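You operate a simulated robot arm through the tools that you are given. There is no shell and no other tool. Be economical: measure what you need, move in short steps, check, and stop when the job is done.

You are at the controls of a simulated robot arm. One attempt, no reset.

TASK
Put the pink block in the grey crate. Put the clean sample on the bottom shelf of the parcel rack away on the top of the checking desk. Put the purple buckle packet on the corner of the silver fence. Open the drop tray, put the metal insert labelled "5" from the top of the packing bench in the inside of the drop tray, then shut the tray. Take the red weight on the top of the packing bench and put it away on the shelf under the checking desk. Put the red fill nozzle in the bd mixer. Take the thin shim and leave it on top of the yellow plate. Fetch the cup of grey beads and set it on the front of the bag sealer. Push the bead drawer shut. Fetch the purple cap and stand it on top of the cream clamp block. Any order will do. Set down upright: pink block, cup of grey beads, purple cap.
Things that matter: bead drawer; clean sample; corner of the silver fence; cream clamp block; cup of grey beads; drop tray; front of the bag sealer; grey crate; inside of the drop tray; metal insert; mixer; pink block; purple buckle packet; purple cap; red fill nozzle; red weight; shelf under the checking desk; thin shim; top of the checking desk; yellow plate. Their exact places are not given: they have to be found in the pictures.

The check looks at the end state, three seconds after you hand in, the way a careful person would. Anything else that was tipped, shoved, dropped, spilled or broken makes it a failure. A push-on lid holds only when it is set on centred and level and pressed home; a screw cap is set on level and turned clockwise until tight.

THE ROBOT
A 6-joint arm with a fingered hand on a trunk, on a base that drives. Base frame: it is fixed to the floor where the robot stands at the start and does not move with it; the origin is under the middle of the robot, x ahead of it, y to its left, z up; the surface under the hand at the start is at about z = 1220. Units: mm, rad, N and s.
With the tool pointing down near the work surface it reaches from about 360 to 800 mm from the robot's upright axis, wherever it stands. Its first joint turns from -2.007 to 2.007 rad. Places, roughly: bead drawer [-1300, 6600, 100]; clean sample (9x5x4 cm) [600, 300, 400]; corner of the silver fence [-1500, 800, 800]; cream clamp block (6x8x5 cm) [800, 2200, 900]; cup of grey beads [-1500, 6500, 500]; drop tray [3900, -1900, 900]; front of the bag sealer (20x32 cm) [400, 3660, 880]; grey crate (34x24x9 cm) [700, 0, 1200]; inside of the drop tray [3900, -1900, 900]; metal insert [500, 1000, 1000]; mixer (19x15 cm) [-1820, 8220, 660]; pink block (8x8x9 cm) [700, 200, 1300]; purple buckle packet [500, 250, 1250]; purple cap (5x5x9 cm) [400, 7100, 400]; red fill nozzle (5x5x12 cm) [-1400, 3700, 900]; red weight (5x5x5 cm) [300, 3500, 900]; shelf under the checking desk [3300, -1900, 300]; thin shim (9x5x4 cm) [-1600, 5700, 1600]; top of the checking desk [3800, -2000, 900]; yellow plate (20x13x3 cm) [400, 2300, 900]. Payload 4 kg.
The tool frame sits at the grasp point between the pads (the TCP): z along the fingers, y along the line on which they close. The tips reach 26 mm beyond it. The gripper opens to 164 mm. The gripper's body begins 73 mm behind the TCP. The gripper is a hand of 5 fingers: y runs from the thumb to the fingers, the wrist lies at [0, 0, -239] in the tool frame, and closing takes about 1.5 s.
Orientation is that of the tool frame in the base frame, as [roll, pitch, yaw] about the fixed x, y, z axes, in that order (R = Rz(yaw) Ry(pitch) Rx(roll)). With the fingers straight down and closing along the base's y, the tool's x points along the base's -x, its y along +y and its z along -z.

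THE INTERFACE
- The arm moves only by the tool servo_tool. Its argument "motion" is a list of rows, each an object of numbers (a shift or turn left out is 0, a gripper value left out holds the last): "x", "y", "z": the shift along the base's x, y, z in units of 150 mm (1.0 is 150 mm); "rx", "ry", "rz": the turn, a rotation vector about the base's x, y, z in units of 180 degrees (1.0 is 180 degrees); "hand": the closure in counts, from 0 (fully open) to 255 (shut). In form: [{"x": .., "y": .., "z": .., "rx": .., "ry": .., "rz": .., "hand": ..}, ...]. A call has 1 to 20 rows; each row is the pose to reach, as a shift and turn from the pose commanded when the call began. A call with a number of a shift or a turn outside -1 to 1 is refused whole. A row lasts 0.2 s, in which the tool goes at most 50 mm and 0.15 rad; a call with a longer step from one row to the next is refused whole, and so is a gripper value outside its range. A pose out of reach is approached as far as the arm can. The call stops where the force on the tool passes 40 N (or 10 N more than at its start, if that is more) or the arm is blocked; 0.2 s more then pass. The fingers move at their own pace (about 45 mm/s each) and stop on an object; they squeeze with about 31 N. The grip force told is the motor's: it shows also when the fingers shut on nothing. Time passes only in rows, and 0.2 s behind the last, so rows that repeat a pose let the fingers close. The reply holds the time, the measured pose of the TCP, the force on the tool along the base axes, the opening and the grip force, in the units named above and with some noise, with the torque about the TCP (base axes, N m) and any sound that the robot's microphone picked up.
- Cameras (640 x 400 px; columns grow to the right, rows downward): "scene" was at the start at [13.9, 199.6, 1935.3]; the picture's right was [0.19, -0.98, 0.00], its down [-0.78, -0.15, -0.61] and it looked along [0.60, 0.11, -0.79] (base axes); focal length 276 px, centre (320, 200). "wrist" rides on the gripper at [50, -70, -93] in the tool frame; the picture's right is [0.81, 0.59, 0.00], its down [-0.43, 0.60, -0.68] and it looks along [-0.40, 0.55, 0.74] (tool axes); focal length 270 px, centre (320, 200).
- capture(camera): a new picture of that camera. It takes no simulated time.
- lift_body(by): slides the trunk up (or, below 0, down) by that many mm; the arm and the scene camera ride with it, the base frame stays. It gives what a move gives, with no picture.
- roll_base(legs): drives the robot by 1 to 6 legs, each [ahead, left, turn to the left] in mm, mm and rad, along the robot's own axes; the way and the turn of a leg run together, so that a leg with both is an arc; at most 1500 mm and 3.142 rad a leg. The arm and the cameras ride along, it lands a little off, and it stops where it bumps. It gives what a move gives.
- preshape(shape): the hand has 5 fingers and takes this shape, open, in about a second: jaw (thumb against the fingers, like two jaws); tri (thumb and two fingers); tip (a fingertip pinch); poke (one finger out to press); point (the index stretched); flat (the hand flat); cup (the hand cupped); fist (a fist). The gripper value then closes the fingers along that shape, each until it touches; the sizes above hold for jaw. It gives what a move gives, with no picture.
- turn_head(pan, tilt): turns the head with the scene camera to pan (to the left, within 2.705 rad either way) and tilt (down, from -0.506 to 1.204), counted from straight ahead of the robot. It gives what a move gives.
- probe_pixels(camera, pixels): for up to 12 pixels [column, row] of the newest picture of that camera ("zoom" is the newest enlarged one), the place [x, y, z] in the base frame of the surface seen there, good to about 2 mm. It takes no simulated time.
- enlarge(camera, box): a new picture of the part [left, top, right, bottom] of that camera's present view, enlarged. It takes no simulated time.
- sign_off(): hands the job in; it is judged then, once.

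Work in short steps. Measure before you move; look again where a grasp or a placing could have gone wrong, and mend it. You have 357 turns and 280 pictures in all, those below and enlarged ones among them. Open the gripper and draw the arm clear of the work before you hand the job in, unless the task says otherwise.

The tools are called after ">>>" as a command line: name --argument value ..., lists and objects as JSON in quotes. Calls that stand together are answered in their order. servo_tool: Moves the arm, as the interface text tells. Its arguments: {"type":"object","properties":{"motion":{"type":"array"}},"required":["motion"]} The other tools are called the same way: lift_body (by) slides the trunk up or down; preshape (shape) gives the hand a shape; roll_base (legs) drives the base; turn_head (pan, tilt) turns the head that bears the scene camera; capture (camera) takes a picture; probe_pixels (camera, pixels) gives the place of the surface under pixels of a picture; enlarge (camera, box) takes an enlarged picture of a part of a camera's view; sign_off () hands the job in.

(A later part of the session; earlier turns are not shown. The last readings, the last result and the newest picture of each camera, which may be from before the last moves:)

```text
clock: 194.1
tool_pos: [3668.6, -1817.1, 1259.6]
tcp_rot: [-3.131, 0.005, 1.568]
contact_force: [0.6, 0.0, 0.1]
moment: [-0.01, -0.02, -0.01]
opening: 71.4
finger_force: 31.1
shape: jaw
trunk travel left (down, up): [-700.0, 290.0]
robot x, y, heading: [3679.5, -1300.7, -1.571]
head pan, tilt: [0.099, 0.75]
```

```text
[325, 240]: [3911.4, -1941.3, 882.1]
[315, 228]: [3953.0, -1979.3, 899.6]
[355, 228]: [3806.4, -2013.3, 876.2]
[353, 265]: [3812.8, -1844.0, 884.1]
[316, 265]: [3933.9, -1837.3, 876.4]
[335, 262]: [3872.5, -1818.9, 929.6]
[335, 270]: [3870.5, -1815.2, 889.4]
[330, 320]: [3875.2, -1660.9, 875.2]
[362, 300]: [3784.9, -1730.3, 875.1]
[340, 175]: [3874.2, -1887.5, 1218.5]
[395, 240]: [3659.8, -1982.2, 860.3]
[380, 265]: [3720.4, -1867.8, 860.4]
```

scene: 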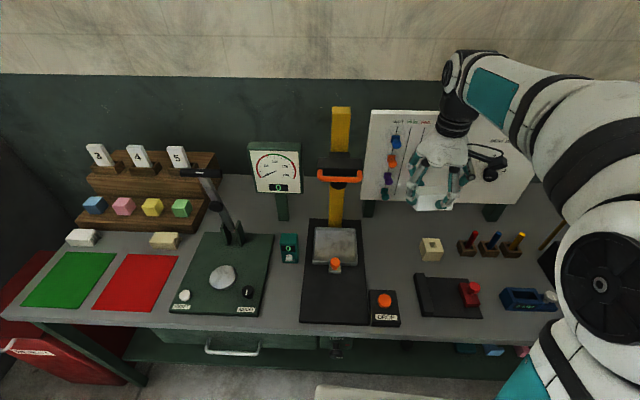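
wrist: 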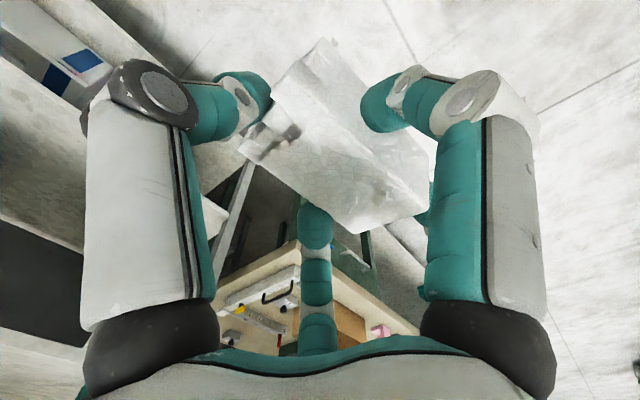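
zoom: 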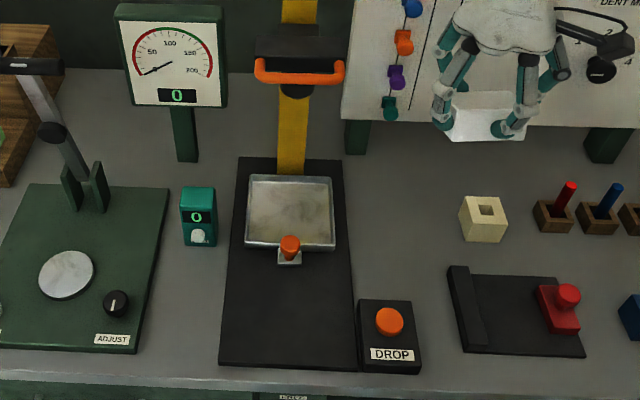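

The drop tray is the shallow silver tray with an orange knob at (3871,−1817). Now I place the sample: restore the 21° tilt, move to y≈−1925, then lower with the trunk.

>>> servo_tool --motion '[{"x": 0.02, "y": -0.2, "rx": -0.04}, {"x": 0.04, "y": -0.45, "rx": -0.08}, {"x": 0.04, "y": -0.72, "rx": -0.117}, {"x": 0.04, "y": -0.72, "rx": -0.117}]'

>>> lift_body --by -270

>>> capture --camera "scene"

>>> capture --camera "wrist"

```text
clock: 195.1
tool_pos: [3672.0, -1928.5, 1258.3]
tcp_rot: [-3.134, 0.374, 1.569]
contact_force: [0.5, 0.4, -0.9]
moment: [-0.01, 0.03, 0.0]
opening: 71.1
finger_force: 31.4
shape: jaw
trunk travel left (down, up): [-700.0, 290.0]
robot x, y, heading: [3676.6, -1298.9, -1.573]
head pan, tilt: [0.099, 0.75]
```

```text
clock: 197.8
tool_pos: [3673.3, -1927.7, 989.5]
tcp_rot: [-3.133, 0.371, 1.567]
contact_force: [0.7, -0.9, -0.1]
moment: [-0.01, 0.0, 0.0]
opening: 71.2
finger_force: 30.8
shape: jaw
trunk travel left (down, up): [-430.0, 560.0]
robot x, y, heading: [3676.4, -1295.0, -1.577]
head pan, tilt: [0.099, 0.75]
```

```text
181 pictures are left
```

scene: 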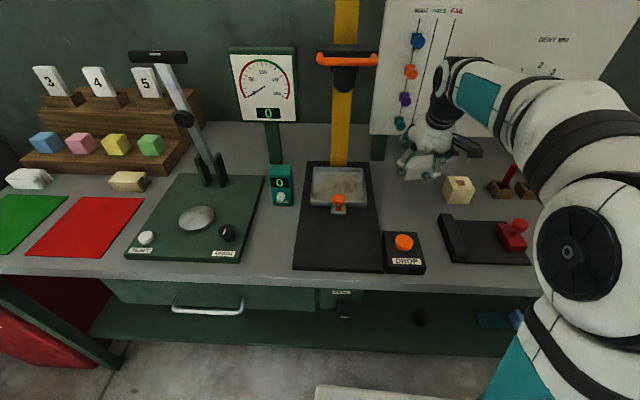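

```text
180 pictures are left
```

wrist: 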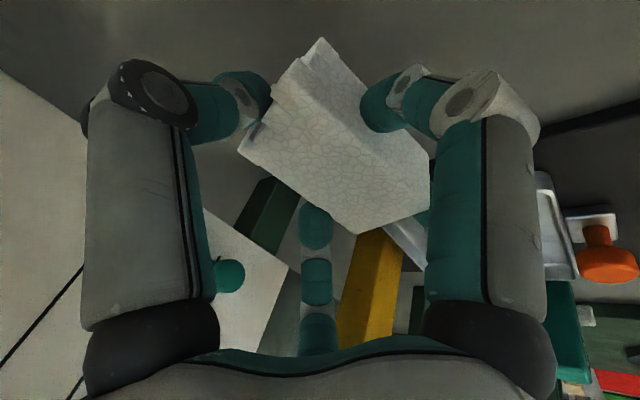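

I check how near the board and its teal bead are to the hand.

>>> probe_pixels --camera "scene" --pixels '[[398, 124], [404, 98], [385, 135], [377, 150], [405, 160], [440, 185], [410, 195], [475, 150]]'

>>> enlarge --camera "scene" --box '[360, 60, 520, 220]'

```text
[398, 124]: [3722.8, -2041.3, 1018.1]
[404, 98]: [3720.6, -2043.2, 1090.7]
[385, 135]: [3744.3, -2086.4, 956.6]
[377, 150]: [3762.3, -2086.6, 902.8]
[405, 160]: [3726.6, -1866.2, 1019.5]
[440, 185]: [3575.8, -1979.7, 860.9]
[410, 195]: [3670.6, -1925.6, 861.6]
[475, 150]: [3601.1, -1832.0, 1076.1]
```

```text
2.50 times, centred on (440, 140) of scene
```

zoom: 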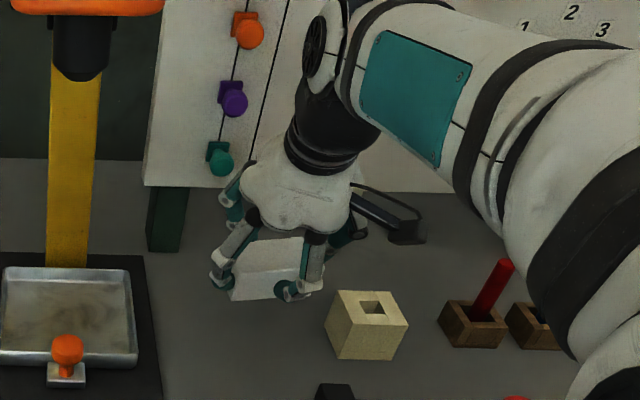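

I shift 18 mm to +x away from the cream block, then descend to z≈910.

>>> servo_tool --motion '[{"x": 0.12, "y": 0.08}, {"x": 0.12, "y": 0.08, "z": -0.25}, {"x": 0.12, "y": 0.08, "z": -0.4}, {"x": 0.12, "y": 0.08, "z": -0.5}, {"x": 0.12, "y": 0.08, "z": -0.53}, {"x": 0.12, "y": 0.08, "z": -0.53}]'

>>> capture --camera "wrist"

>>> enlarge --camera "scene" --box '[360, 60, 520, 220]'

```text
clock: 199.2
tool_pos: [3691.1, -1915.3, 910.1]
tcp_rot: [-3.134, 0.377, 1.565]
contact_force: [-1.9, -0.3, 12.3]
moment: [0.35, -0.41, 0.03]
opening: 71.1
finger_force: 30.6
shape: jaw
trunk travel left (down, up): [-430.0, 560.0]
robot x, y, heading: [3677.7, -1296.4, -1.569]
head pan, tilt: [0.099, 0.75]
```

```text
178 pictures are left
```

wrist: 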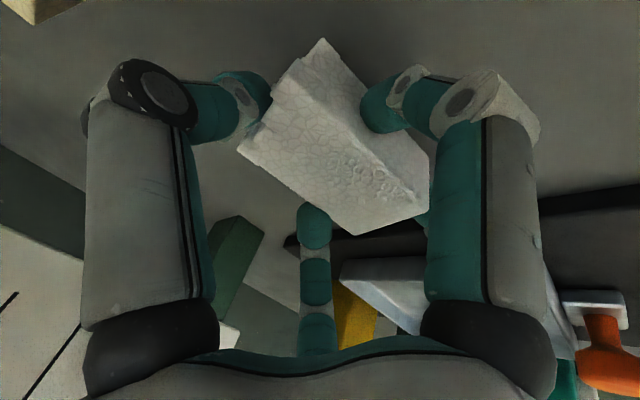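

```text
2.50 times, centred on (440, 140) of scene
```

zoom: 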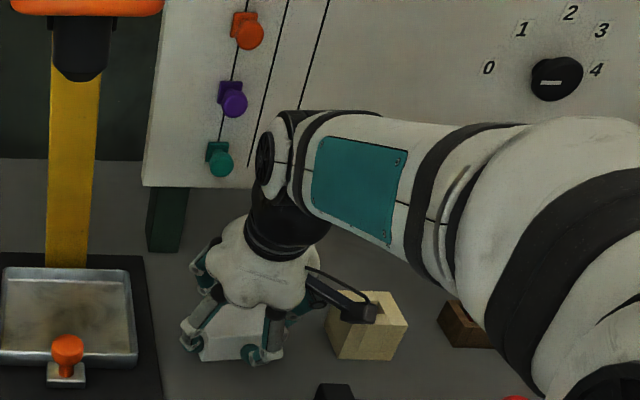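

Contact force 12 N: the sample is on the desk. I open moderately and rise along the tool axis.

>>> servo_tool --motion '[{"hand": 100}, {"hand": 100}, {"hand": 100}, {"hand": 100}, {"hand": 100}, {"y": 0.02, "z": 0.2}, {"y": 0.08, "z": 0.45}, {"y": 0.2, "z": 0.7}, {"y": 0.3, "z": 0.95}, {"y": 0.3, "z": 0.95}]'

>>> capture --camera "scene"

>>> capture --camera "wrist"

```text
clock: 201.4
tool_pos: [3691.2, -1871.6, 1052.0]
tcp_rot: [-3.133, 0.371, 1.567]
contact_force: [0.7, 0.9, 0.8]
moment: [-0.02, 0.01, -0.02]
opening: 99.4
finger_force: 0.0
shape: jaw
trunk travel left (down, up): [-430.0, 560.0]
robot x, y, heading: [3679.6, -1297.7, -1.578]
head pan, tilt: [0.099, 0.75]
```

```text
176 pictures are left
```

scene: 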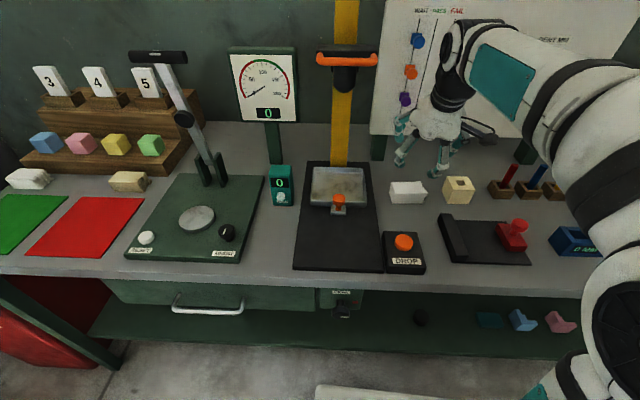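

```text
175 pictures are left
```

wrist: 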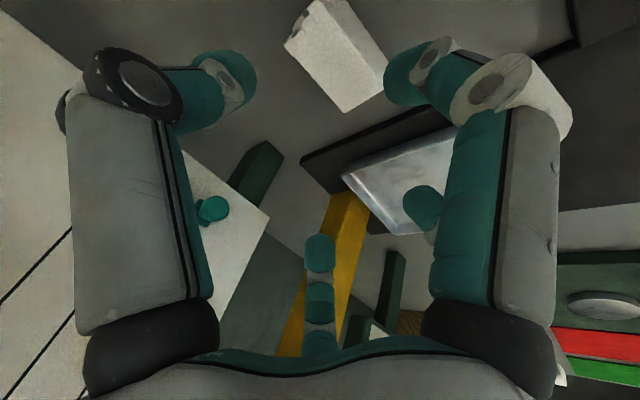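

The clean sample rests on the desk at (408,192). While my hand is free I'll open the drop tray: pull back the hand, then shift the base left to stand in front of the orange knob.

>>> servo_tool --motion '[{"y": 0.3}, {"y": 0.6}, {"y": 0.75}, {"y": 0.75}]'

>>> roll_base --legs '[[0, 185, 0]]'

>>> turn_head --pan 0.05 --tilt 0.85

>>> capture --camera "scene"

>>> capture --camera "wrist"

```text
clock: 202.4
tool_pos: [3691.5, -1778.5, 1049.4]
tcp_rot: [-3.133, 0.37, 1.567]
contact_force: [0.3, 0.0, 0.5]
moment: [0.02, 0.0, -0.02]
opening: 99.1
finger_force: 0.0
shape: jaw
out of reach, approached as far as the arm can: row 3, 4
trunk travel left (down, up): [-430.0, 560.0]
robot x, y, heading: [3682.7, -1298.0, -1.572]
head pan, tilt: [0.099, 0.75]
```

```text
clock: 203.9
tool_pos: [3878.2, -1779.9, 1050.3]
tcp_rot: [-3.132, 0.369, 1.566]
contact_force: [0.6, -0.1, 0.2]
moment: [0.02, -0.03, 0.02]
opening: 99.2
finger_force: 0.1
shape: jaw
trunk travel left (down, up): [-430.0, 560.0]
robot x, y, heading: [3866.6, -1297.1, -1.576]
head pan, tilt: [0.099, 0.75]
```

```text
clock: 204.6
tool_pos: [3877.0, -1778.8, 1049.5]
tcp_rot: [-3.132, 0.37, 1.567]
contact_force: [0.8, 0.2, 1.5]
moment: [0.01, 0.02, 0.02]
opening: 99.5
finger_force: 0.1
shape: jaw
trunk travel left (down, up): [-430.0, 560.0]
robot x, y, heading: [3864.6, -1298.1, -1.576]
head pan, tilt: [0.051, 0.85]
```

```text
174 pictures are left
```

scene: 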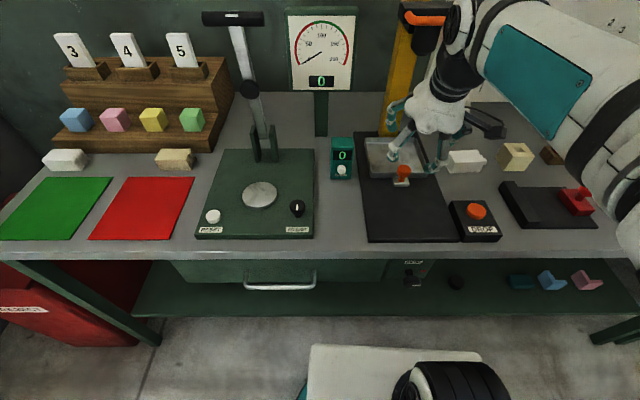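

```text
173 pictures are left
```

wrist: 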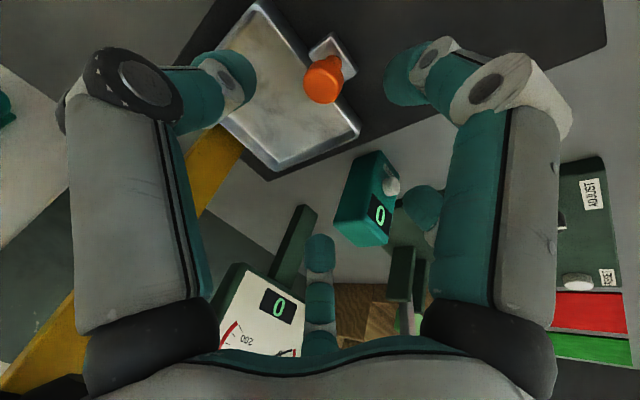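

The knob is at (323,80) in the wrist view. I probe knob, tab and tray rim.

>>> probe_pixels --camera "wrist" --pixels '[[323, 70], [310, 80], [338, 70], [323, 98], [332, 45], [348, 65], [300, 60], [350, 130], [260, 10], [270, 160], [280, 100], [400, 90]]'

>>> enlarge --camera "wrist" --box '[200, 0, 400, 190]'

```text
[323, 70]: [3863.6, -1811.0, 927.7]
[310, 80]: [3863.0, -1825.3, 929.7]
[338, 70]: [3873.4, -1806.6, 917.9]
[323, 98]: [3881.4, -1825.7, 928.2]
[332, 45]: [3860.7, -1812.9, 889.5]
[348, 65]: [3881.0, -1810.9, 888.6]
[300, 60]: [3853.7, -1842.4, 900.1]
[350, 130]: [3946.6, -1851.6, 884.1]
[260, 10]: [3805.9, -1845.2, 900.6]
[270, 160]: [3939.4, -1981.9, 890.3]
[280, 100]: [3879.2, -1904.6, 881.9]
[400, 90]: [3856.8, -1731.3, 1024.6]
```

```text
2.11 times, centred on (300, 95) of wrist
```

zoom: 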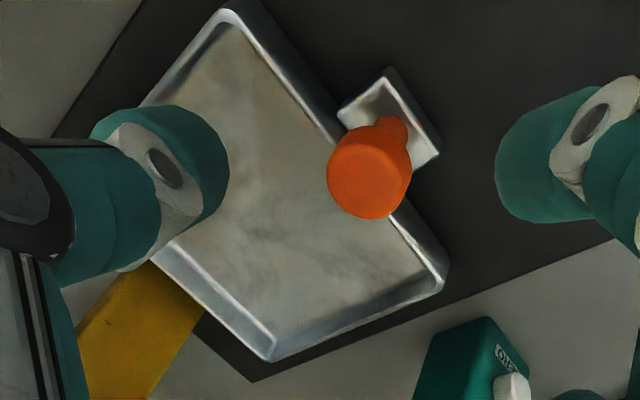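

The knob centre is (3872, −1818), top z=930. I lower the tilted hand around it with an 80 mm opening.

>>> servo_tool --motion '[{"x": -0.03, "y": -0.06, "z": -0.25, "hand": 130}, {"x": -0.03, "y": -0.12, "z": -0.5}, {"x": -0.03, "y": -0.18, "z": -0.7}, {"x": -0.03, "y": -0.22, "z": -0.8}, {"x": -0.03, "y": -0.22, "z": -0.8}]'

>>> capture --camera "wrist"

>>> enlarge --camera "scene" --box '[320, 80, 500, 240]'

```text
clock: 205.8
tool_pos: [3871.7, -1812.6, 928.6]
tcp_rot: [-3.132, 0.37, 1.565]
contact_force: [-1.1, 0.1, -0.2]
moment: [0.0, -0.01, 0.02]
opening: 80.7
finger_force: 0.0
shape: jaw
trunk travel left (down, up): [-430.0, 560.0]
robot x, y, heading: [3867.7, -1303.4, -1.574]
head pan, tilt: [0.051, 0.85]
```

```text
171 pictures are left
```

wrist: 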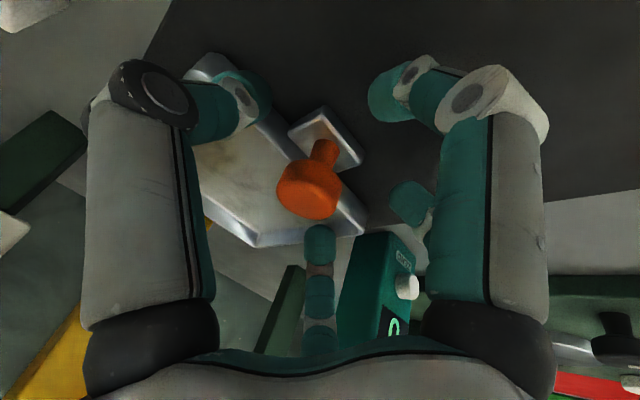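

```text
2.50 times, centred on (410, 160) of scene
```

zoom: 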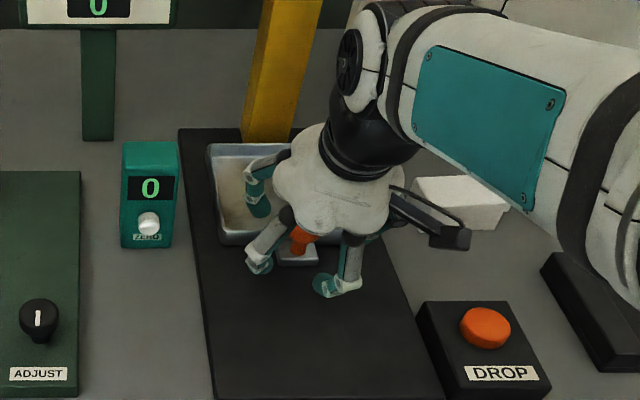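

Fingers are around the knob without contact. I close on it.

>>> servo_tool --motion '[{"hand": 255}, {"hand": 255}, {"hand": 255}, {"hand": 255}, {"hand": 255}, {"hand": 255}, {"hand": 255}]'

>>> capture --camera "wrist"

```text
clock: 207.4
tool_pos: [3872.8, -1812.3, 927.2]
tcp_rot: [-3.134, 0.366, 1.566]
contact_force: [-0.4, 1.0, -16.7]
moment: [-0.05, -0.15, -0.07]
opening: 22.5
finger_force: 31.2
shape: jaw
trunk travel left (down, up): [-430.0, 560.0]
robot x, y, heading: [3867.0, -1298.4, -1.578]
head pan, tilt: [0.051, 0.85]
```

```text
169 pictures are left
```

wrist: 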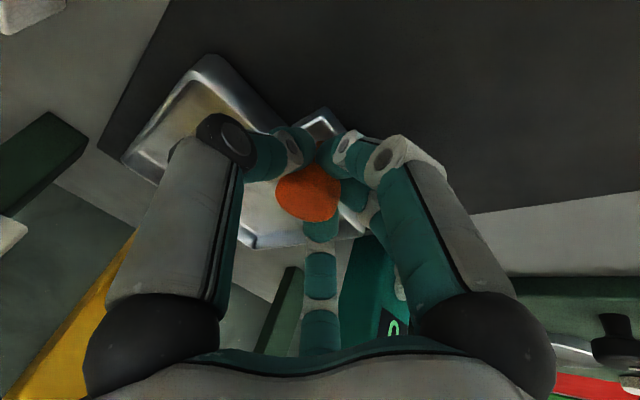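

The knob is gripped under its head. I pull 40 mm toward the front (+y) and watch the force.

>>> servo_tool --motion '[{"y": 0.05}, {"y": 0.1}, {"y": 0.16}, {"y": 0.22}, {"y": 0.27}, {"y": 0.27}]'

>>> capture --camera "scene"

```text
clock: 208.8
tool_pos: [3871.6, -1771.9, 927.7]
tcp_rot: [-3.132, 0.367, 1.564]
contact_force: [-13.1, -0.8, -29.5]
moment: [0.1, 0.03, -0.22]
opening: 22.3
finger_force: 30.8
shape: jaw
trunk travel left (down, up): [-430.0, 560.0]
robot x, y, heading: [3865.2, -1297.6, -1.577]
head pan, tilt: [0.051, 0.85]
```

```text
168 pictures are left
```

scene: 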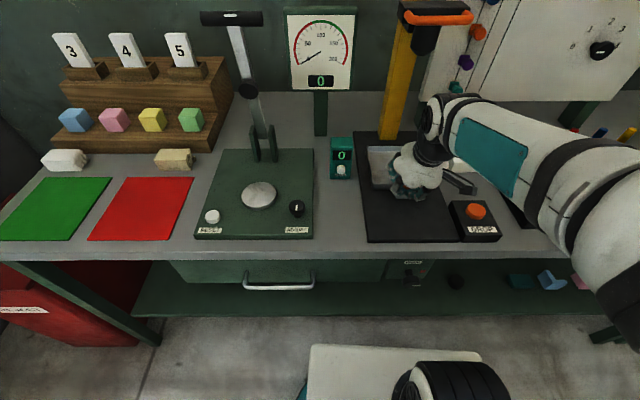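

It slides freely. I continue pulling another ~50 mm.

>>> servo_tool --motion '[{"y": 0.07, "z": -0.01}, {"y": 0.14, "z": -0.02}, {"y": 0.21, "z": -0.02}, {"y": 0.28, "z": -0.02}, {"y": 0.35, "z": -0.02}, {"y": 0.35, "z": -0.02}]'

>>> capture --camera "wrist"

```text
clock: 210.2
tool_pos: [3873.5, -1762.0, 914.6]
tcp_rot: [-3.132, 0.368, 1.566]
contact_force: [-5.9, 0.7, 16.1]
moment: [0.47, -0.04, 0.0]
opening: 22.0
finger_force: 30.7
shape: jaw
out of reach, approached as far as the arm can: row 1, 2, 3, 4, 5, 6
trunk travel left (down, up): [-430.0, 560.0]
robot x, y, heading: [3864.1, -1298.7, -1.581]
head pan, tilt: [0.051, 0.85]
```

```text
167 pictures are left
```

wrist: 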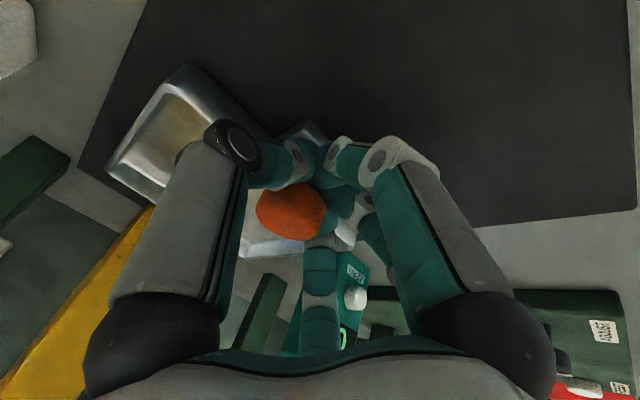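

The arm is at its near limit, so I raise slightly to relieve the 16 N and pull by driving the base back 90 mm.

>>> servo_tool --motion '[{"y": -0.02, "z": 0.04}, {"y": -0.02, "z": 0.07}, {"y": -0.02, "z": 0.07}]'

>>> roll_base --legs '[[-90, 0, 0]]'

>>> capture --camera "scene"

>>> capture --camera "wrist"

```text
clock: 210.8
tool_pos: [3874.1, -1762.8, 916.5]
tcp_rot: [-3.13, 0.346, 1.563]
contact_force: [-2.5, 0.8, -16.9]
moment: [0.59, -0.14, -0.02]
opening: 20.8
finger_force: 30.9
shape: jaw
trunk travel left (down, up): [-430.0, 560.0]
robot x, y, heading: [3866.1, -1299.0, -1.578]
head pan, tilt: [0.051, 0.85]
stopped in row 3: the force on the tool passed its limit at 44 N (the readings are from after the stop); the commanded pose is now the measured one
```

```text
clock: 212.0
tool_pos: [3870.1, -1677.4, 916.2]
tcp_rot: [-3.128, 0.346, 1.56]
contact_force: [-4.7, -1.2, -1.6]
moment: [0.29, -0.05, -0.09]
opening: 20.5
finger_force: 30.9
shape: jaw
trunk travel left (down, up): [-430.0, 560.0]
robot x, y, heading: [3866.7, -1212.3, -1.576]
head pan, tilt: [0.051, 0.85]
stopped in leg 1: the force on the tool passed its limit at 42 N (the readings are from after the stop); the commanded pose is now the measured one
```

```text
166 pictures are left
```

scene: 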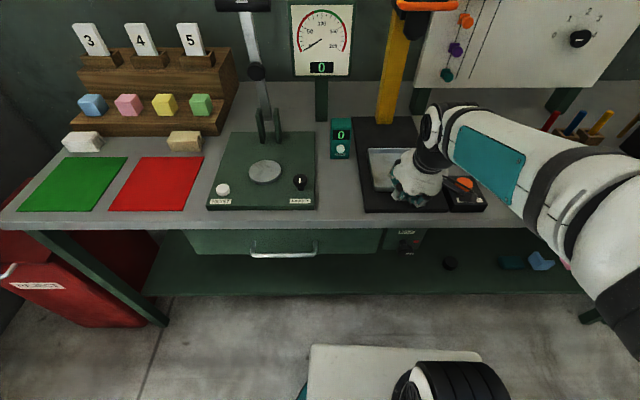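

```text
165 pictures are left
```

wrist: 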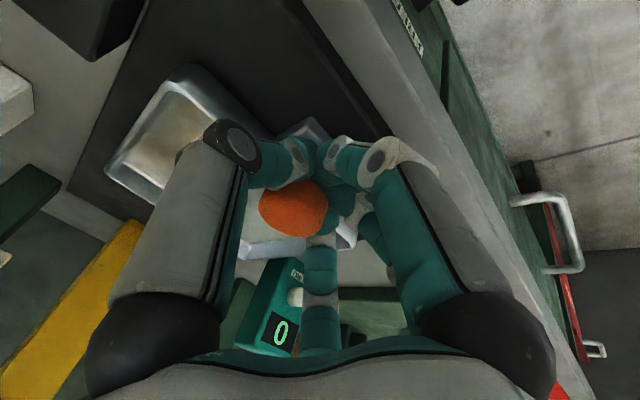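

The tray slid forward ~135 mm and hit its end stop. I release the knob and rise clear.

>>> servo_tool --motion '[{"hand": 120}, {"hand": 120}, {"hand": 120}, {"hand": 120}, {"hand": 120}, {"hand": 120}, {"z": 0.2}, {"z": 0.4}, {"z": 0.6}]'

>>> capture --camera "wrist"

>>> enlarge --camera "scene" --box '[300, 80, 500, 240]'

```text
clock: 214.0
tool_pos: [3871.1, -1689.4, 1003.8]
tcp_rot: [-3.127, 0.343, 1.564]
contact_force: [0.7, -0.2, -0.2]
moment: [-0.02, -0.04, -0.04]
opening: 86.3
finger_force: 0.1
shape: jaw
out of reach, approached as far as the arm can: row 7, 8, 9
trunk travel left (down, up): [-430.0, 560.0]
robot x, y, heading: [3866.0, -1217.9, -1.578]
head pan, tilt: [0.051, 0.85]
```

```text
164 pictures are left
```

wrist: 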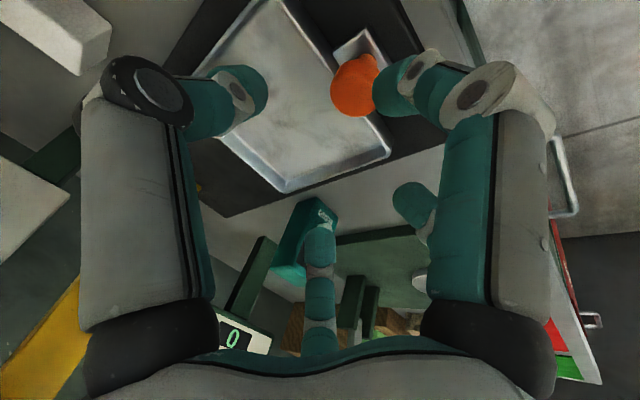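

```text
2.50 times, centred on (400, 160) of scene
```

zoom: 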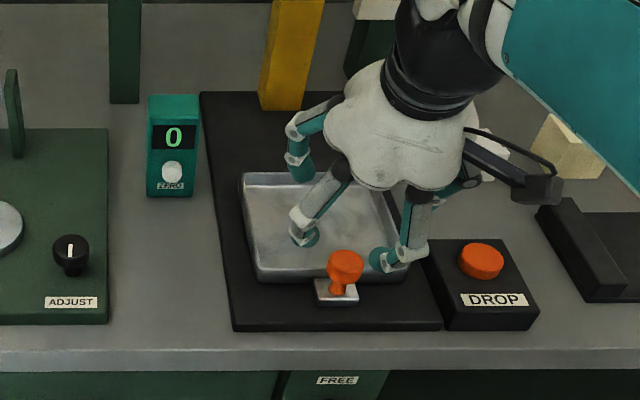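

I probe the tray's new position.

>>> probe_pixels --camera "zoom" --pixels '[[245, 178], [262, 270], [300, 200], [345, 262], [320, 300], [270, 320], [380, 215], [350, 285]]'

>>> probe_pixels --camera "wrist" --pixels '[[355, 85], [385, 150], [287, 185], [280, 100], [300, 15], [345, 110]]'

```text
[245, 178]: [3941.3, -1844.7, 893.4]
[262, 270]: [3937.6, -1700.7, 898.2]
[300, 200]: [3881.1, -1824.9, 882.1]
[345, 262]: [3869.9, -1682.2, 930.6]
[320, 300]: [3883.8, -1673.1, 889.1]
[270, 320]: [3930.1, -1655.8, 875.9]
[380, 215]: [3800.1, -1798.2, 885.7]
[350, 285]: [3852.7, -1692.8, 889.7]
```

```text
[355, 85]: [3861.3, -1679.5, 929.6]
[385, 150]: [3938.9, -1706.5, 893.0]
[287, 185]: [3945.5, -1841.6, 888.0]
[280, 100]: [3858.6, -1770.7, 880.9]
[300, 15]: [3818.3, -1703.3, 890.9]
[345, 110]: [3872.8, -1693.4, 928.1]
```

The tray is open (y −1845…−1700, knob at −1686). Now I drive back to the packing bench for the insert "5": back up, sideways along the aisle, then turn and go left.

>>> roll_base --legs '[[-160, 0, 0], [0, -1400, 0], [0, -1400, 0], [0, -1400, 0], [0, 0, 1.578], [0, 1400, 0]]'

>>> turn_head --pan 0.4 --tilt 0.5

>>> capture --camera "scene"

```text
clock: 245.8
tool_pos: [96.2, 429.8, 1004.6]
tcp_rot: [-3.127, 0.344, -3.106]
contact_force: [-0.8, -0.1, -0.3]
moment: [0.03, -0.03, -0.01]
opening: 86.4
finger_force: 0.1
shape: jaw
trunk travel left (down, up): [-430.0, 560.0]
robot x, y, heading: [-377.2, 402.8, 0.034]
head pan, tilt: [0.051, 0.85]
```

```text
clock: 246.6
tool_pos: [97.2, 430.7, 1004.5]
tcp_rot: [-3.127, 0.342, -3.107]
contact_force: [-0.3, -1.4, -0.1]
moment: [-0.02, 0.0, -0.02]
opening: 86.4
finger_force: 0.0
shape: jaw
trunk travel left (down, up): [-430.0, 560.0]
robot x, y, heading: [-377.0, 404.3, 0.039]
head pan, tilt: [0.4, 0.499]
```

```text
162 pictures are left
```

scene: 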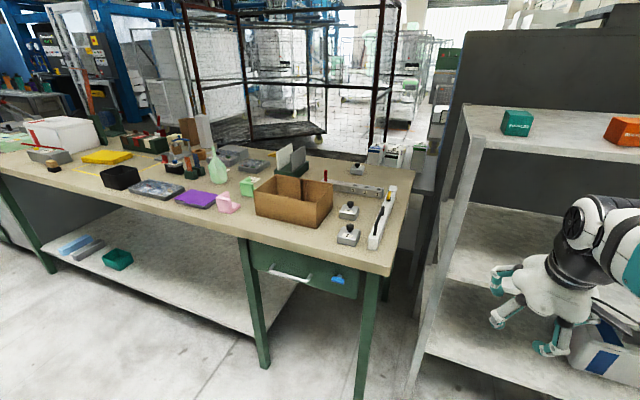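

I move left 420 mm further to stand in front of the inserts and look down.

>>> roll_base --legs '[[0, 420, -0.037]]'

>>> lift_body --by 200

>>> turn_head --pan 0.25 --tilt 0.7

>>> capture --camera "scene"

>>> enlarge --camera "scene" --box '[220, 120, 460, 280]'

```text
clock: 249.2
tool_pos: [88.0, 839.4, 1004.3]
tcp_rot: [-3.129, 0.343, -3.136]
contact_force: [-0.5, 0.3, -0.2]
moment: [0.05, -0.01, 0.0]
opening: 86.4
finger_force: 0.2
shape: jaw
trunk travel left (down, up): [-430.0, 560.0]
robot x, y, heading: [-387.6, 827.1, 0.005]
head pan, tilt: [0.4, 0.499]
```

```text
clock: 251.4
tool_pos: [88.9, 839.0, 1204.4]
tcp_rot: [-3.128, 0.342, -3.136]
contact_force: [-0.9, -0.5, 0.7]
moment: [0.03, -0.01, -0.03]
opening: 86.4
finger_force: 0.1
shape: jaw
trunk travel left (down, up): [-630.0, 360.0]
robot x, y, heading: [-386.9, 828.8, 0.005]
head pan, tilt: [0.4, 0.499]
```

```text
clock: 252.1
tool_pos: [90.0, 837.9, 1205.3]
tcp_rot: [-3.127, 0.343, -3.137]
contact_force: [-0.4, 0.3, 0.3]
moment: [-0.01, 0.0, -0.01]
opening: 86.1
finger_force: 0.1
shape: jaw
trunk travel left (down, up): [-630.0, 360.0]
robot x, y, heading: [-385.1, 825.7, 0.007]
head pan, tilt: [0.25, 0.7]
```

```text
161 pictures are left
```

scene: 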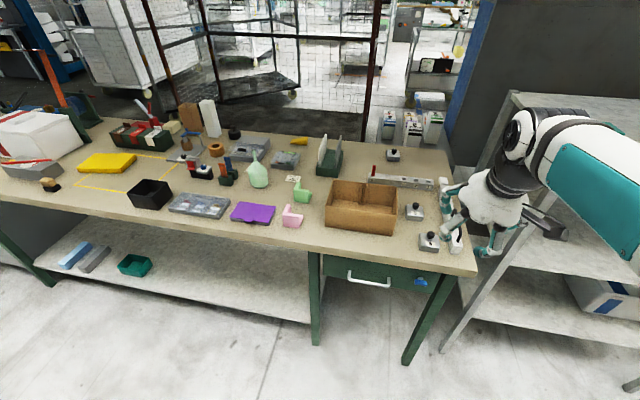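

```text
2.50 times, centred on (340, 200) of scene
```

zoom: 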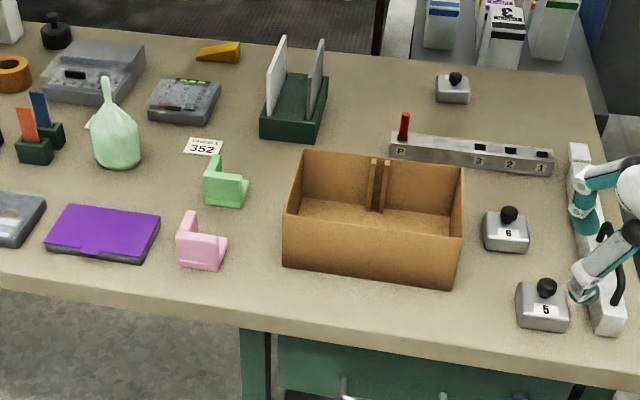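

Insert "5" is at zoom (543,308) with a black knob on top. I probe it and its neighbours.

>>> probe_pixels --camera "zoom" --pixels '[[545, 288], [545, 310], [520, 288], [520, 322], [565, 330], [564, 295], [530, 330], [508, 215], [500, 240], [600, 300], [460, 280], [480, 330]]'

>>> enlarge --camera "scene" --box '[400, 190, 480, 260]'

```text
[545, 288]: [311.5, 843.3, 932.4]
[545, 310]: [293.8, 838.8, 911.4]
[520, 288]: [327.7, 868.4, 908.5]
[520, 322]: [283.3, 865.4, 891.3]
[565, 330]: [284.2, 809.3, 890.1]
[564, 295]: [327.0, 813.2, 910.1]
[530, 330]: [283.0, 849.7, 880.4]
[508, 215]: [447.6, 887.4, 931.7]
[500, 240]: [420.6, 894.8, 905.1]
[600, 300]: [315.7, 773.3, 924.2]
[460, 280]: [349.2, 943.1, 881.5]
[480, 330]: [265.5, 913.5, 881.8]
```

```text
5.71 times, centred on (440, 225) of scene
```

zoom: 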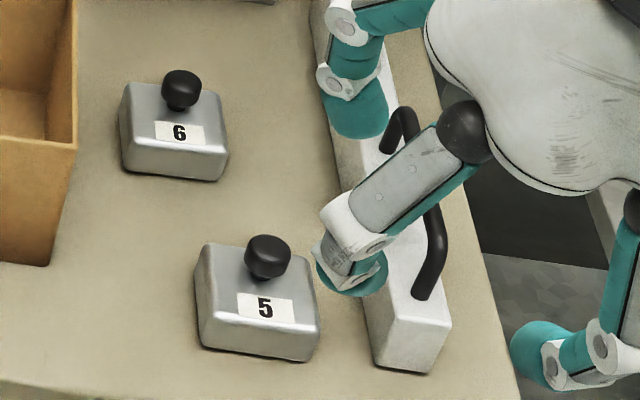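

Insert 5: body x 282–335, y 808–872, top 910; knob at (310,843) up to 935. I'll grip the knob with the hand turned so its free side faces the white bar. First straighten the hand and come above.

>>> servo_tool --motion '[{"x": 0.25, "ry": 0.028}, {"x": 0.5, "ry": 0.056}, {"x": 0.75, "ry": 0.084}, {"x": 1.0, "ry": 0.109}, {"x": 1.0, "ry": 0.109}]'

>>> servo_tool --motion '[{"x": 0.1, "rz": -0.047, "hand": 150}, {"x": 0.2, "rz": -0.094}, {"x": 0.3, "rz": -0.141}, {"x": 0.4, "rz": -0.188}, {"x": 0.46, "rz": -0.235}, {"x": 0.46, "rz": -0.282}, {"x": 0.46, "rz": -0.329}, {"x": 0.46, "rz": -0.376}, {"x": 0.46, "y": 0.03, "z": -0.2, "rz": -0.423}, {"x": 0.46, "y": 0.03, "z": -0.4, "rz": -0.47}, {"x": 0.46, "y": 0.03, "z": -0.6, "rz": -0.5}, {"x": 0.46, "y": 0.03, "z": -0.6, "rz": -0.5}]'

>>> capture --camera "wrist"

>>> capture --camera "scene"

```text
clock: 253.3
tool_pos: [222.7, 837.0, 1165.6]
tcp_rot: [-3.127, 0.01, -3.136]
contact_force: [-0.7, -0.4, 0.0]
moment: [0.03, 0.0, 0.01]
opening: 86.2
finger_force: 0.0
shape: jaw
out of reach, approached as far as the arm can: row 4, 5
trunk travel left (down, up): [-630.0, 360.0]
robot x, y, heading: [-386.1, 827.2, 0.002]
head pan, tilt: [0.25, 0.7]
```

```text
clock: 255.9
tool_pos: [291.6, 843.6, 1077.9]
tcp_rot: [-3.13, 0.0, 1.575]
contact_force: [0.5, 0.0, 0.5]
moment: [0.06, -0.01, -0.01]
opening: 68.0
finger_force: 0.1
shape: jaw
out of reach, approached as far as the arm can: row 1, 2, 3, 4, 5, 6, 7, 8, 9
trunk travel left (down, up): [-630.0, 360.0]
robot x, y, heading: [-387.6, 830.7, 0.01]
head pan, tilt: [0.25, 0.7]
```

```text
158 pictures are left
```

wrist: 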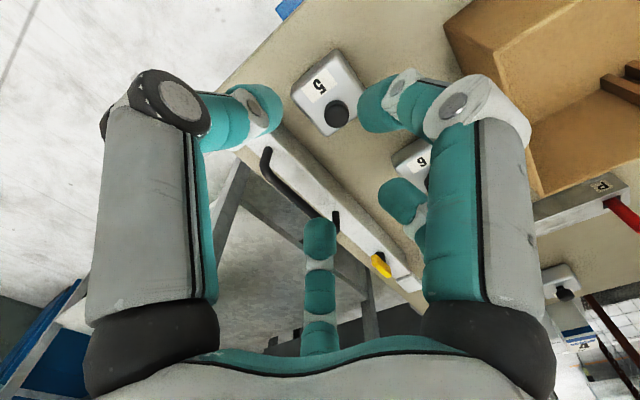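

```text
157 pictures are left
```

scene: 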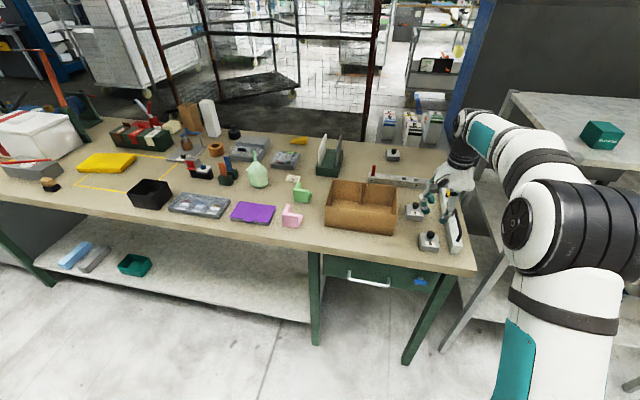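

I probe the knob in the wrist view at (337,113) to fix the alignment.

>>> probe_pixels --camera "wrist" --pixels '[[337, 112], [330, 108], [345, 118], [300, 95], [355, 85], [325, 130], [335, 55], [270, 165]]'

```text
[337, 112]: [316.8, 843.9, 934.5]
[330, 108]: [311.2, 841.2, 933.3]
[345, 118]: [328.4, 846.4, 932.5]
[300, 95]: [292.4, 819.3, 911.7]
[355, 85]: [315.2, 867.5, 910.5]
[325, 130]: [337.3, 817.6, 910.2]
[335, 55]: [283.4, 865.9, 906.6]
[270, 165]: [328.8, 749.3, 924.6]
```

Knob centre ≈(318, 844). I go over it and descend to z≈938.

>>> servo_tool --motion '[{"x": 0.177, "z": -0.2}, {"x": 0.177, "z": -0.5}, {"x": 0.177, "z": -0.75}, {"x": 0.177, "z": -0.88}, {"x": 0.177, "z": -0.93}, {"x": 0.177, "z": -0.93}]'

>>> capture --camera "wrist"

```text
clock: 257.3
tool_pos: [317.6, 842.0, 936.7]
tcp_rot: [-3.13, -0.001, 1.575]
contact_force: [0.3, -0.1, 0.4]
moment: [0.03, -0.04, 0.01]
opening: 68.0
finger_force: 0.1
shape: jaw
trunk travel left (down, up): [-630.0, 360.0]
robot x, y, heading: [-382.9, 824.9, 0.003]
head pan, tilt: [0.25, 0.7]
```

```text
156 pictures are left
```

wrist: 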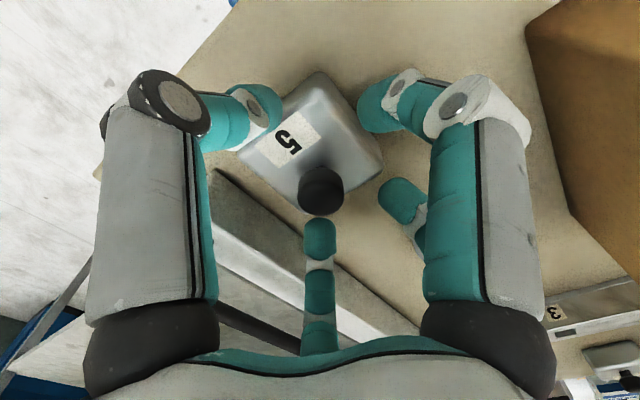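

The TCP projects to the image centre and the knob sits right there (322,188). I close on it.

>>> servo_tool --motion '[{"hand": 255}, {"hand": 255}, {"hand": 255}, {"hand": 255}, {"hand": 255}, {"hand": 255}, {"hand": 255}, {"hand": 255}]'

>>> servo_tool --motion '[{"z": 0.1}, {"z": 0.25}, {"z": 0.4}, {"z": 0.4}]'

>>> capture --camera "wrist"

>>> enlarge --camera "scene" --box '[380, 140, 500, 260]'

```text
clock: 259.1
tool_pos: [317.4, 842.8, 936.6]
tcp_rot: [-3.13, 0.001, 1.577]
contact_force: [0.1, 0.3, 0.7]
moment: [0.01, 0.07, -0.04]
opening: 12.7
finger_force: 30.3
shape: jaw
trunk travel left (down, up): [-630.0, 360.0]
robot x, y, heading: [-387.9, 827.5, 0.005]
head pan, tilt: [0.25, 0.7]
```

```text
clock: 260.1
tool_pos: [316.0, 843.8, 998.1]
tcp_rot: [-3.131, -0.001, 1.576]
contact_force: [0.7, 0.2, -2.7]
moment: [0.0, 0.01, 0.0]
opening: 13.1
finger_force: 31.3
shape: jaw
trunk travel left (down, up): [-630.0, 360.0]
robot x, y, heading: [-387.1, 826.8, 0.007]
head pan, tilt: [0.25, 0.7]
```

```text
155 pictures are left
```

wrist: 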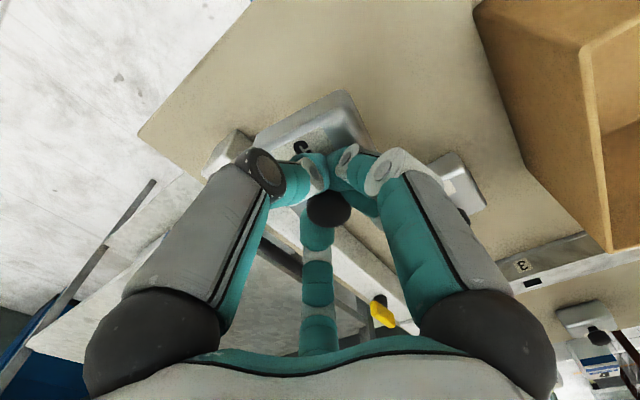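

```text
3.33 times, centred on (440, 200) of scene
```

zoom: 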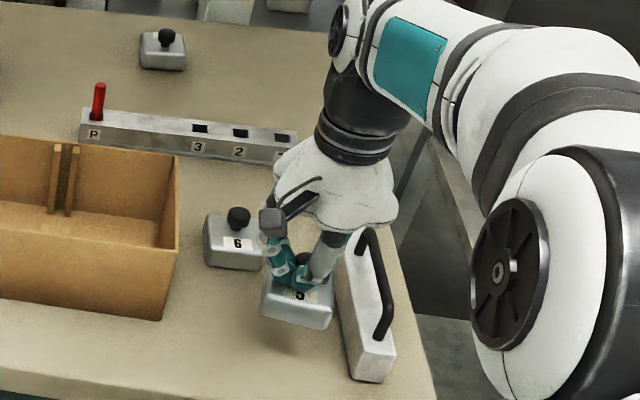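

The insert is lifted by its knob (weight ~3 N). I raise and retract the arm for driving.

>>> servo_tool --motion '[{"z": 0.25}, {"z": 0.5}, {"x": -0.25, "z": 0.6}, {"x": -0.5, "z": 0.6}, {"x": -0.75, "z": 0.6}, {"x": -0.95, "z": 0.6}, {"x": -0.95, "z": 0.6}]'

>>> capture --camera "wrist"

```text
clock: 261.7
tool_pos: [173.3, 841.9, 1084.7]
tcp_rot: [-3.13, 0.0, 1.576]
contact_force: [0.4, 0.2, -2.4]
moment: [0.05, 0.01, 0.04]
opening: 13.1
finger_force: 30.6
shape: jaw
trunk travel left (down, up): [-630.0, 360.0]
robot x, y, heading: [-384.6, 826.6, 0.011]
head pan, tilt: [0.25, 0.7]
```

```text
153 pictures are left
```

wrist: 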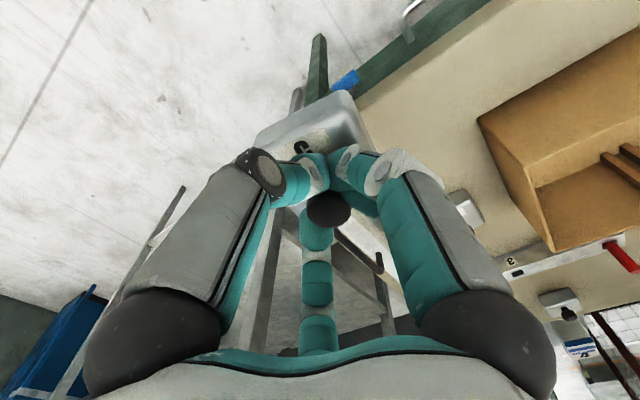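

I drive back to the desk with the insert.

>>> roll_base --legs '[[-100, 0, 0], [0, -1400, 0], [0, -500, 0], [0, 0, -1.58], [0, 1450, 0], [0, 1450, 0]]'

>>> roll_base --legs '[[0, 1000, 0]]'

>>> turn_head --pan 0.3 --tilt 0.7

>>> capture --camera "scene"

```text
clock: 289.6
tool_pos: [2423.1, -1737.6, 1084.9]
tcp_rot: [-3.13, -0.001, -0.036]
contact_force: [-0.1, 0.2, -2.9]
moment: [0.05, -0.07, -0.01]
opening: 12.9
finger_force: 31.0
shape: jaw
trunk travel left (down, up): [-630.0, 360.0]
robot x, y, heading: [2431.6, -1176.1, -1.606]
head pan, tilt: [0.25, 0.7]
```

```text
clock: 294.7
tool_pos: [3411.5, -1779.8, 1084.2]
tcp_rot: [-3.128, 0.003, -0.045]
contact_force: [-0.2, -0.3, -2.5]
moment: [-0.02, 0.0, -0.04]
opening: 12.5
finger_force: 30.8
shape: jaw
trunk travel left (down, up): [-630.0, 360.0]
robot x, y, heading: [3421.4, -1218.4, -1.613]
head pan, tilt: [0.25, 0.7]
```

```text
clock: 295.3
tool_pos: [3411.5, -1778.9, 1084.5]
tcp_rot: [-3.132, -0.001, -0.045]
contact_force: [0.3, 0.2, -1.8]
moment: [0.04, -0.03, -0.05]
opening: 12.8
finger_force: 30.6
shape: jaw
trunk travel left (down, up): [-630.0, 360.0]
robot x, y, heading: [3423.3, -1221.8, -1.624]
head pan, tilt: [0.3, 0.7]
```

```text
152 pictures are left
```

scene: 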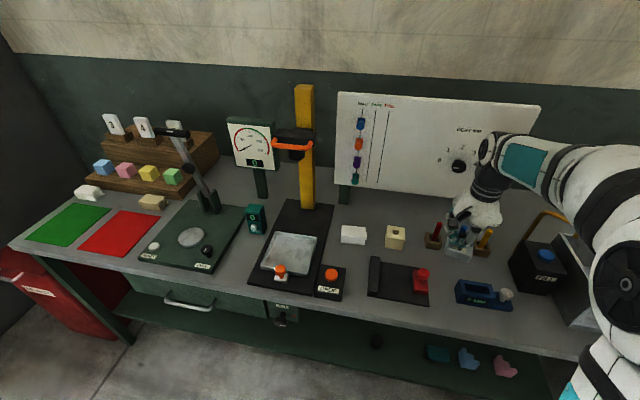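

Tray is open as left. I correct heading, back off 70 mm and shift left 445 mm.

>>> roll_base --legs '[[-70, 0, 0.05], [0, 445, 0]]'

>>> turn_head --pan 0.05 --tilt 0.75

>>> capture --camera "scene"

>>> capture --camera "wrist"

```text
clock: 298.6
tool_pos: [3886.4, -1705.9, 1084.4]
tcp_rot: [-3.13, 0.002, 0.005]
contact_force: [0.4, 0.4, -2.9]
moment: [0.01, 0.03, 0.0]
opening: 12.8
finger_force: 30.7
shape: jaw
trunk travel left (down, up): [-630.0, 360.0]
robot x, y, heading: [3874.2, -1145.3, -1.571]
head pan, tilt: [0.3, 0.7]
```

```text
clock: 299.4
tool_pos: [3885.1, -1706.8, 1083.3]
tcp_rot: [-3.128, 0.0, 0.005]
contact_force: [-0.2, 0.4, -4.5]
moment: [0.04, -0.04, 0.0]
opening: 12.7
finger_force: 31.1
shape: jaw
trunk travel left (down, up): [-630.0, 360.0]
robot x, y, heading: [3870.7, -1149.1, -1.567]
head pan, tilt: [0.051, 0.75]
```

```text
151 pictures are left
```

scene: 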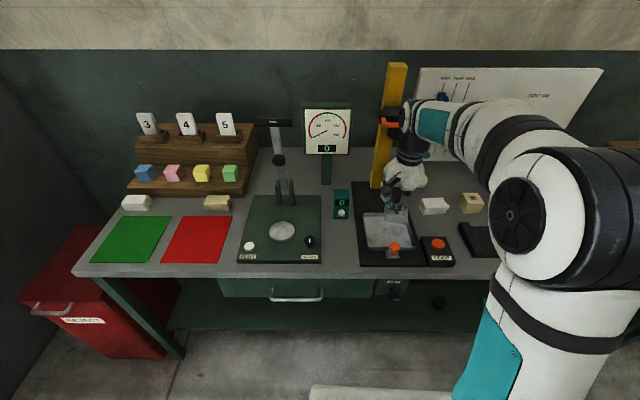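

```text
150 pictures are left
```

wrist: 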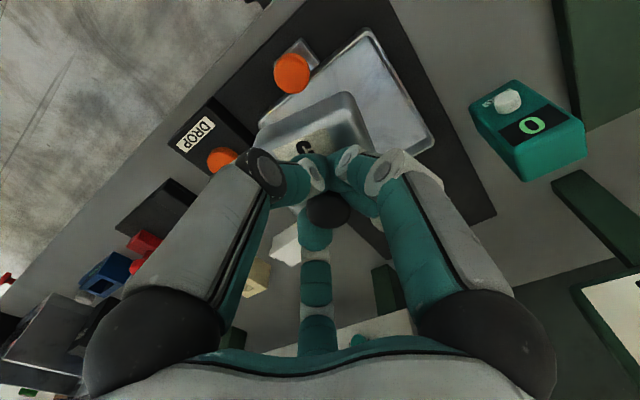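

The insert hangs over the tray area. I move above the tray centre and descend to just above the floor.

>>> servo_tool --motion '[{"x": -0.05, "y": -0.25}, {"x": -0.09, "y": -0.49}, {"x": -0.09, "y": -0.49, "z": -0.25}, {"x": -0.09, "y": -0.49, "z": -0.5}, {"x": -0.09, "y": -0.49, "z": -0.75}, {"x": -0.09, "y": -0.49, "z": -0.9}, {"x": -0.09, "y": -0.49, "z": -0.9}]'

>>> capture --camera "wrist"

>>> enlarge --camera "scene" --box '[330, 140, 470, 280]'

```text
clock: 301.0
tool_pos: [3871.7, -1780.1, 950.6]
tcp_rot: [-3.13, 0.0, 0.005]
contact_force: [0.6, 1.3, -3.0]
moment: [0.05, -0.01, 0.0]
opening: 12.5
finger_force: 31.1
shape: jaw
trunk travel left (down, up): [-630.0, 360.0]
robot x, y, heading: [3869.2, -1147.5, -1.565]
head pan, tilt: [0.051, 0.75]
```

```text
149 pictures are left
```

wrist: 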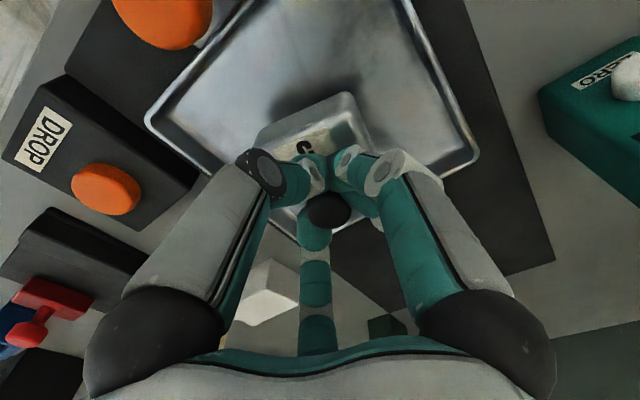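

```text
2.86 times, centred on (400, 210) of scene
```

zoom: 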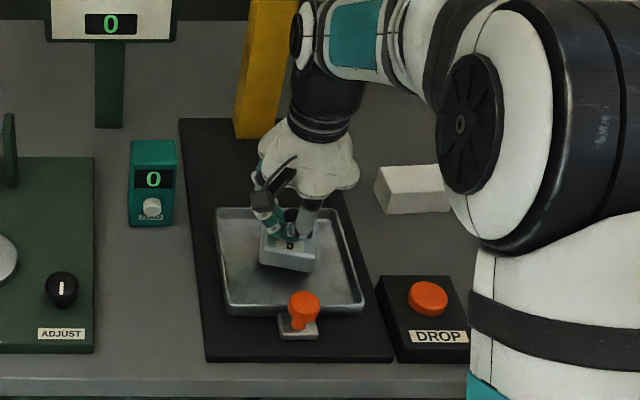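

The insert is inside the tray outline. I lower until contact and release.

>>> servo_tool --motion '[{"y": 0.05, "z": -0.03}, {"y": 0.05, "z": -0.06}, {"y": 0.05, "z": -0.075}, {"y": 0.05, "z": -0.075}]'

```text
clock: 302.0
tool_pos: [3871.5, -1772.7, 939.3]
tcp_rot: [-3.129, -0.002, 0.004]
contact_force: [0.0, 0.8, -3.2]
moment: [0.06, -0.02, -0.02]
opening: 12.9
finger_force: 30.5
shape: jaw
trunk travel left (down, up): [-630.0, 360.0]
robot x, y, heading: [3872.6, -1143.3, -1.565]
head pan, tilt: [0.051, 0.75]
```

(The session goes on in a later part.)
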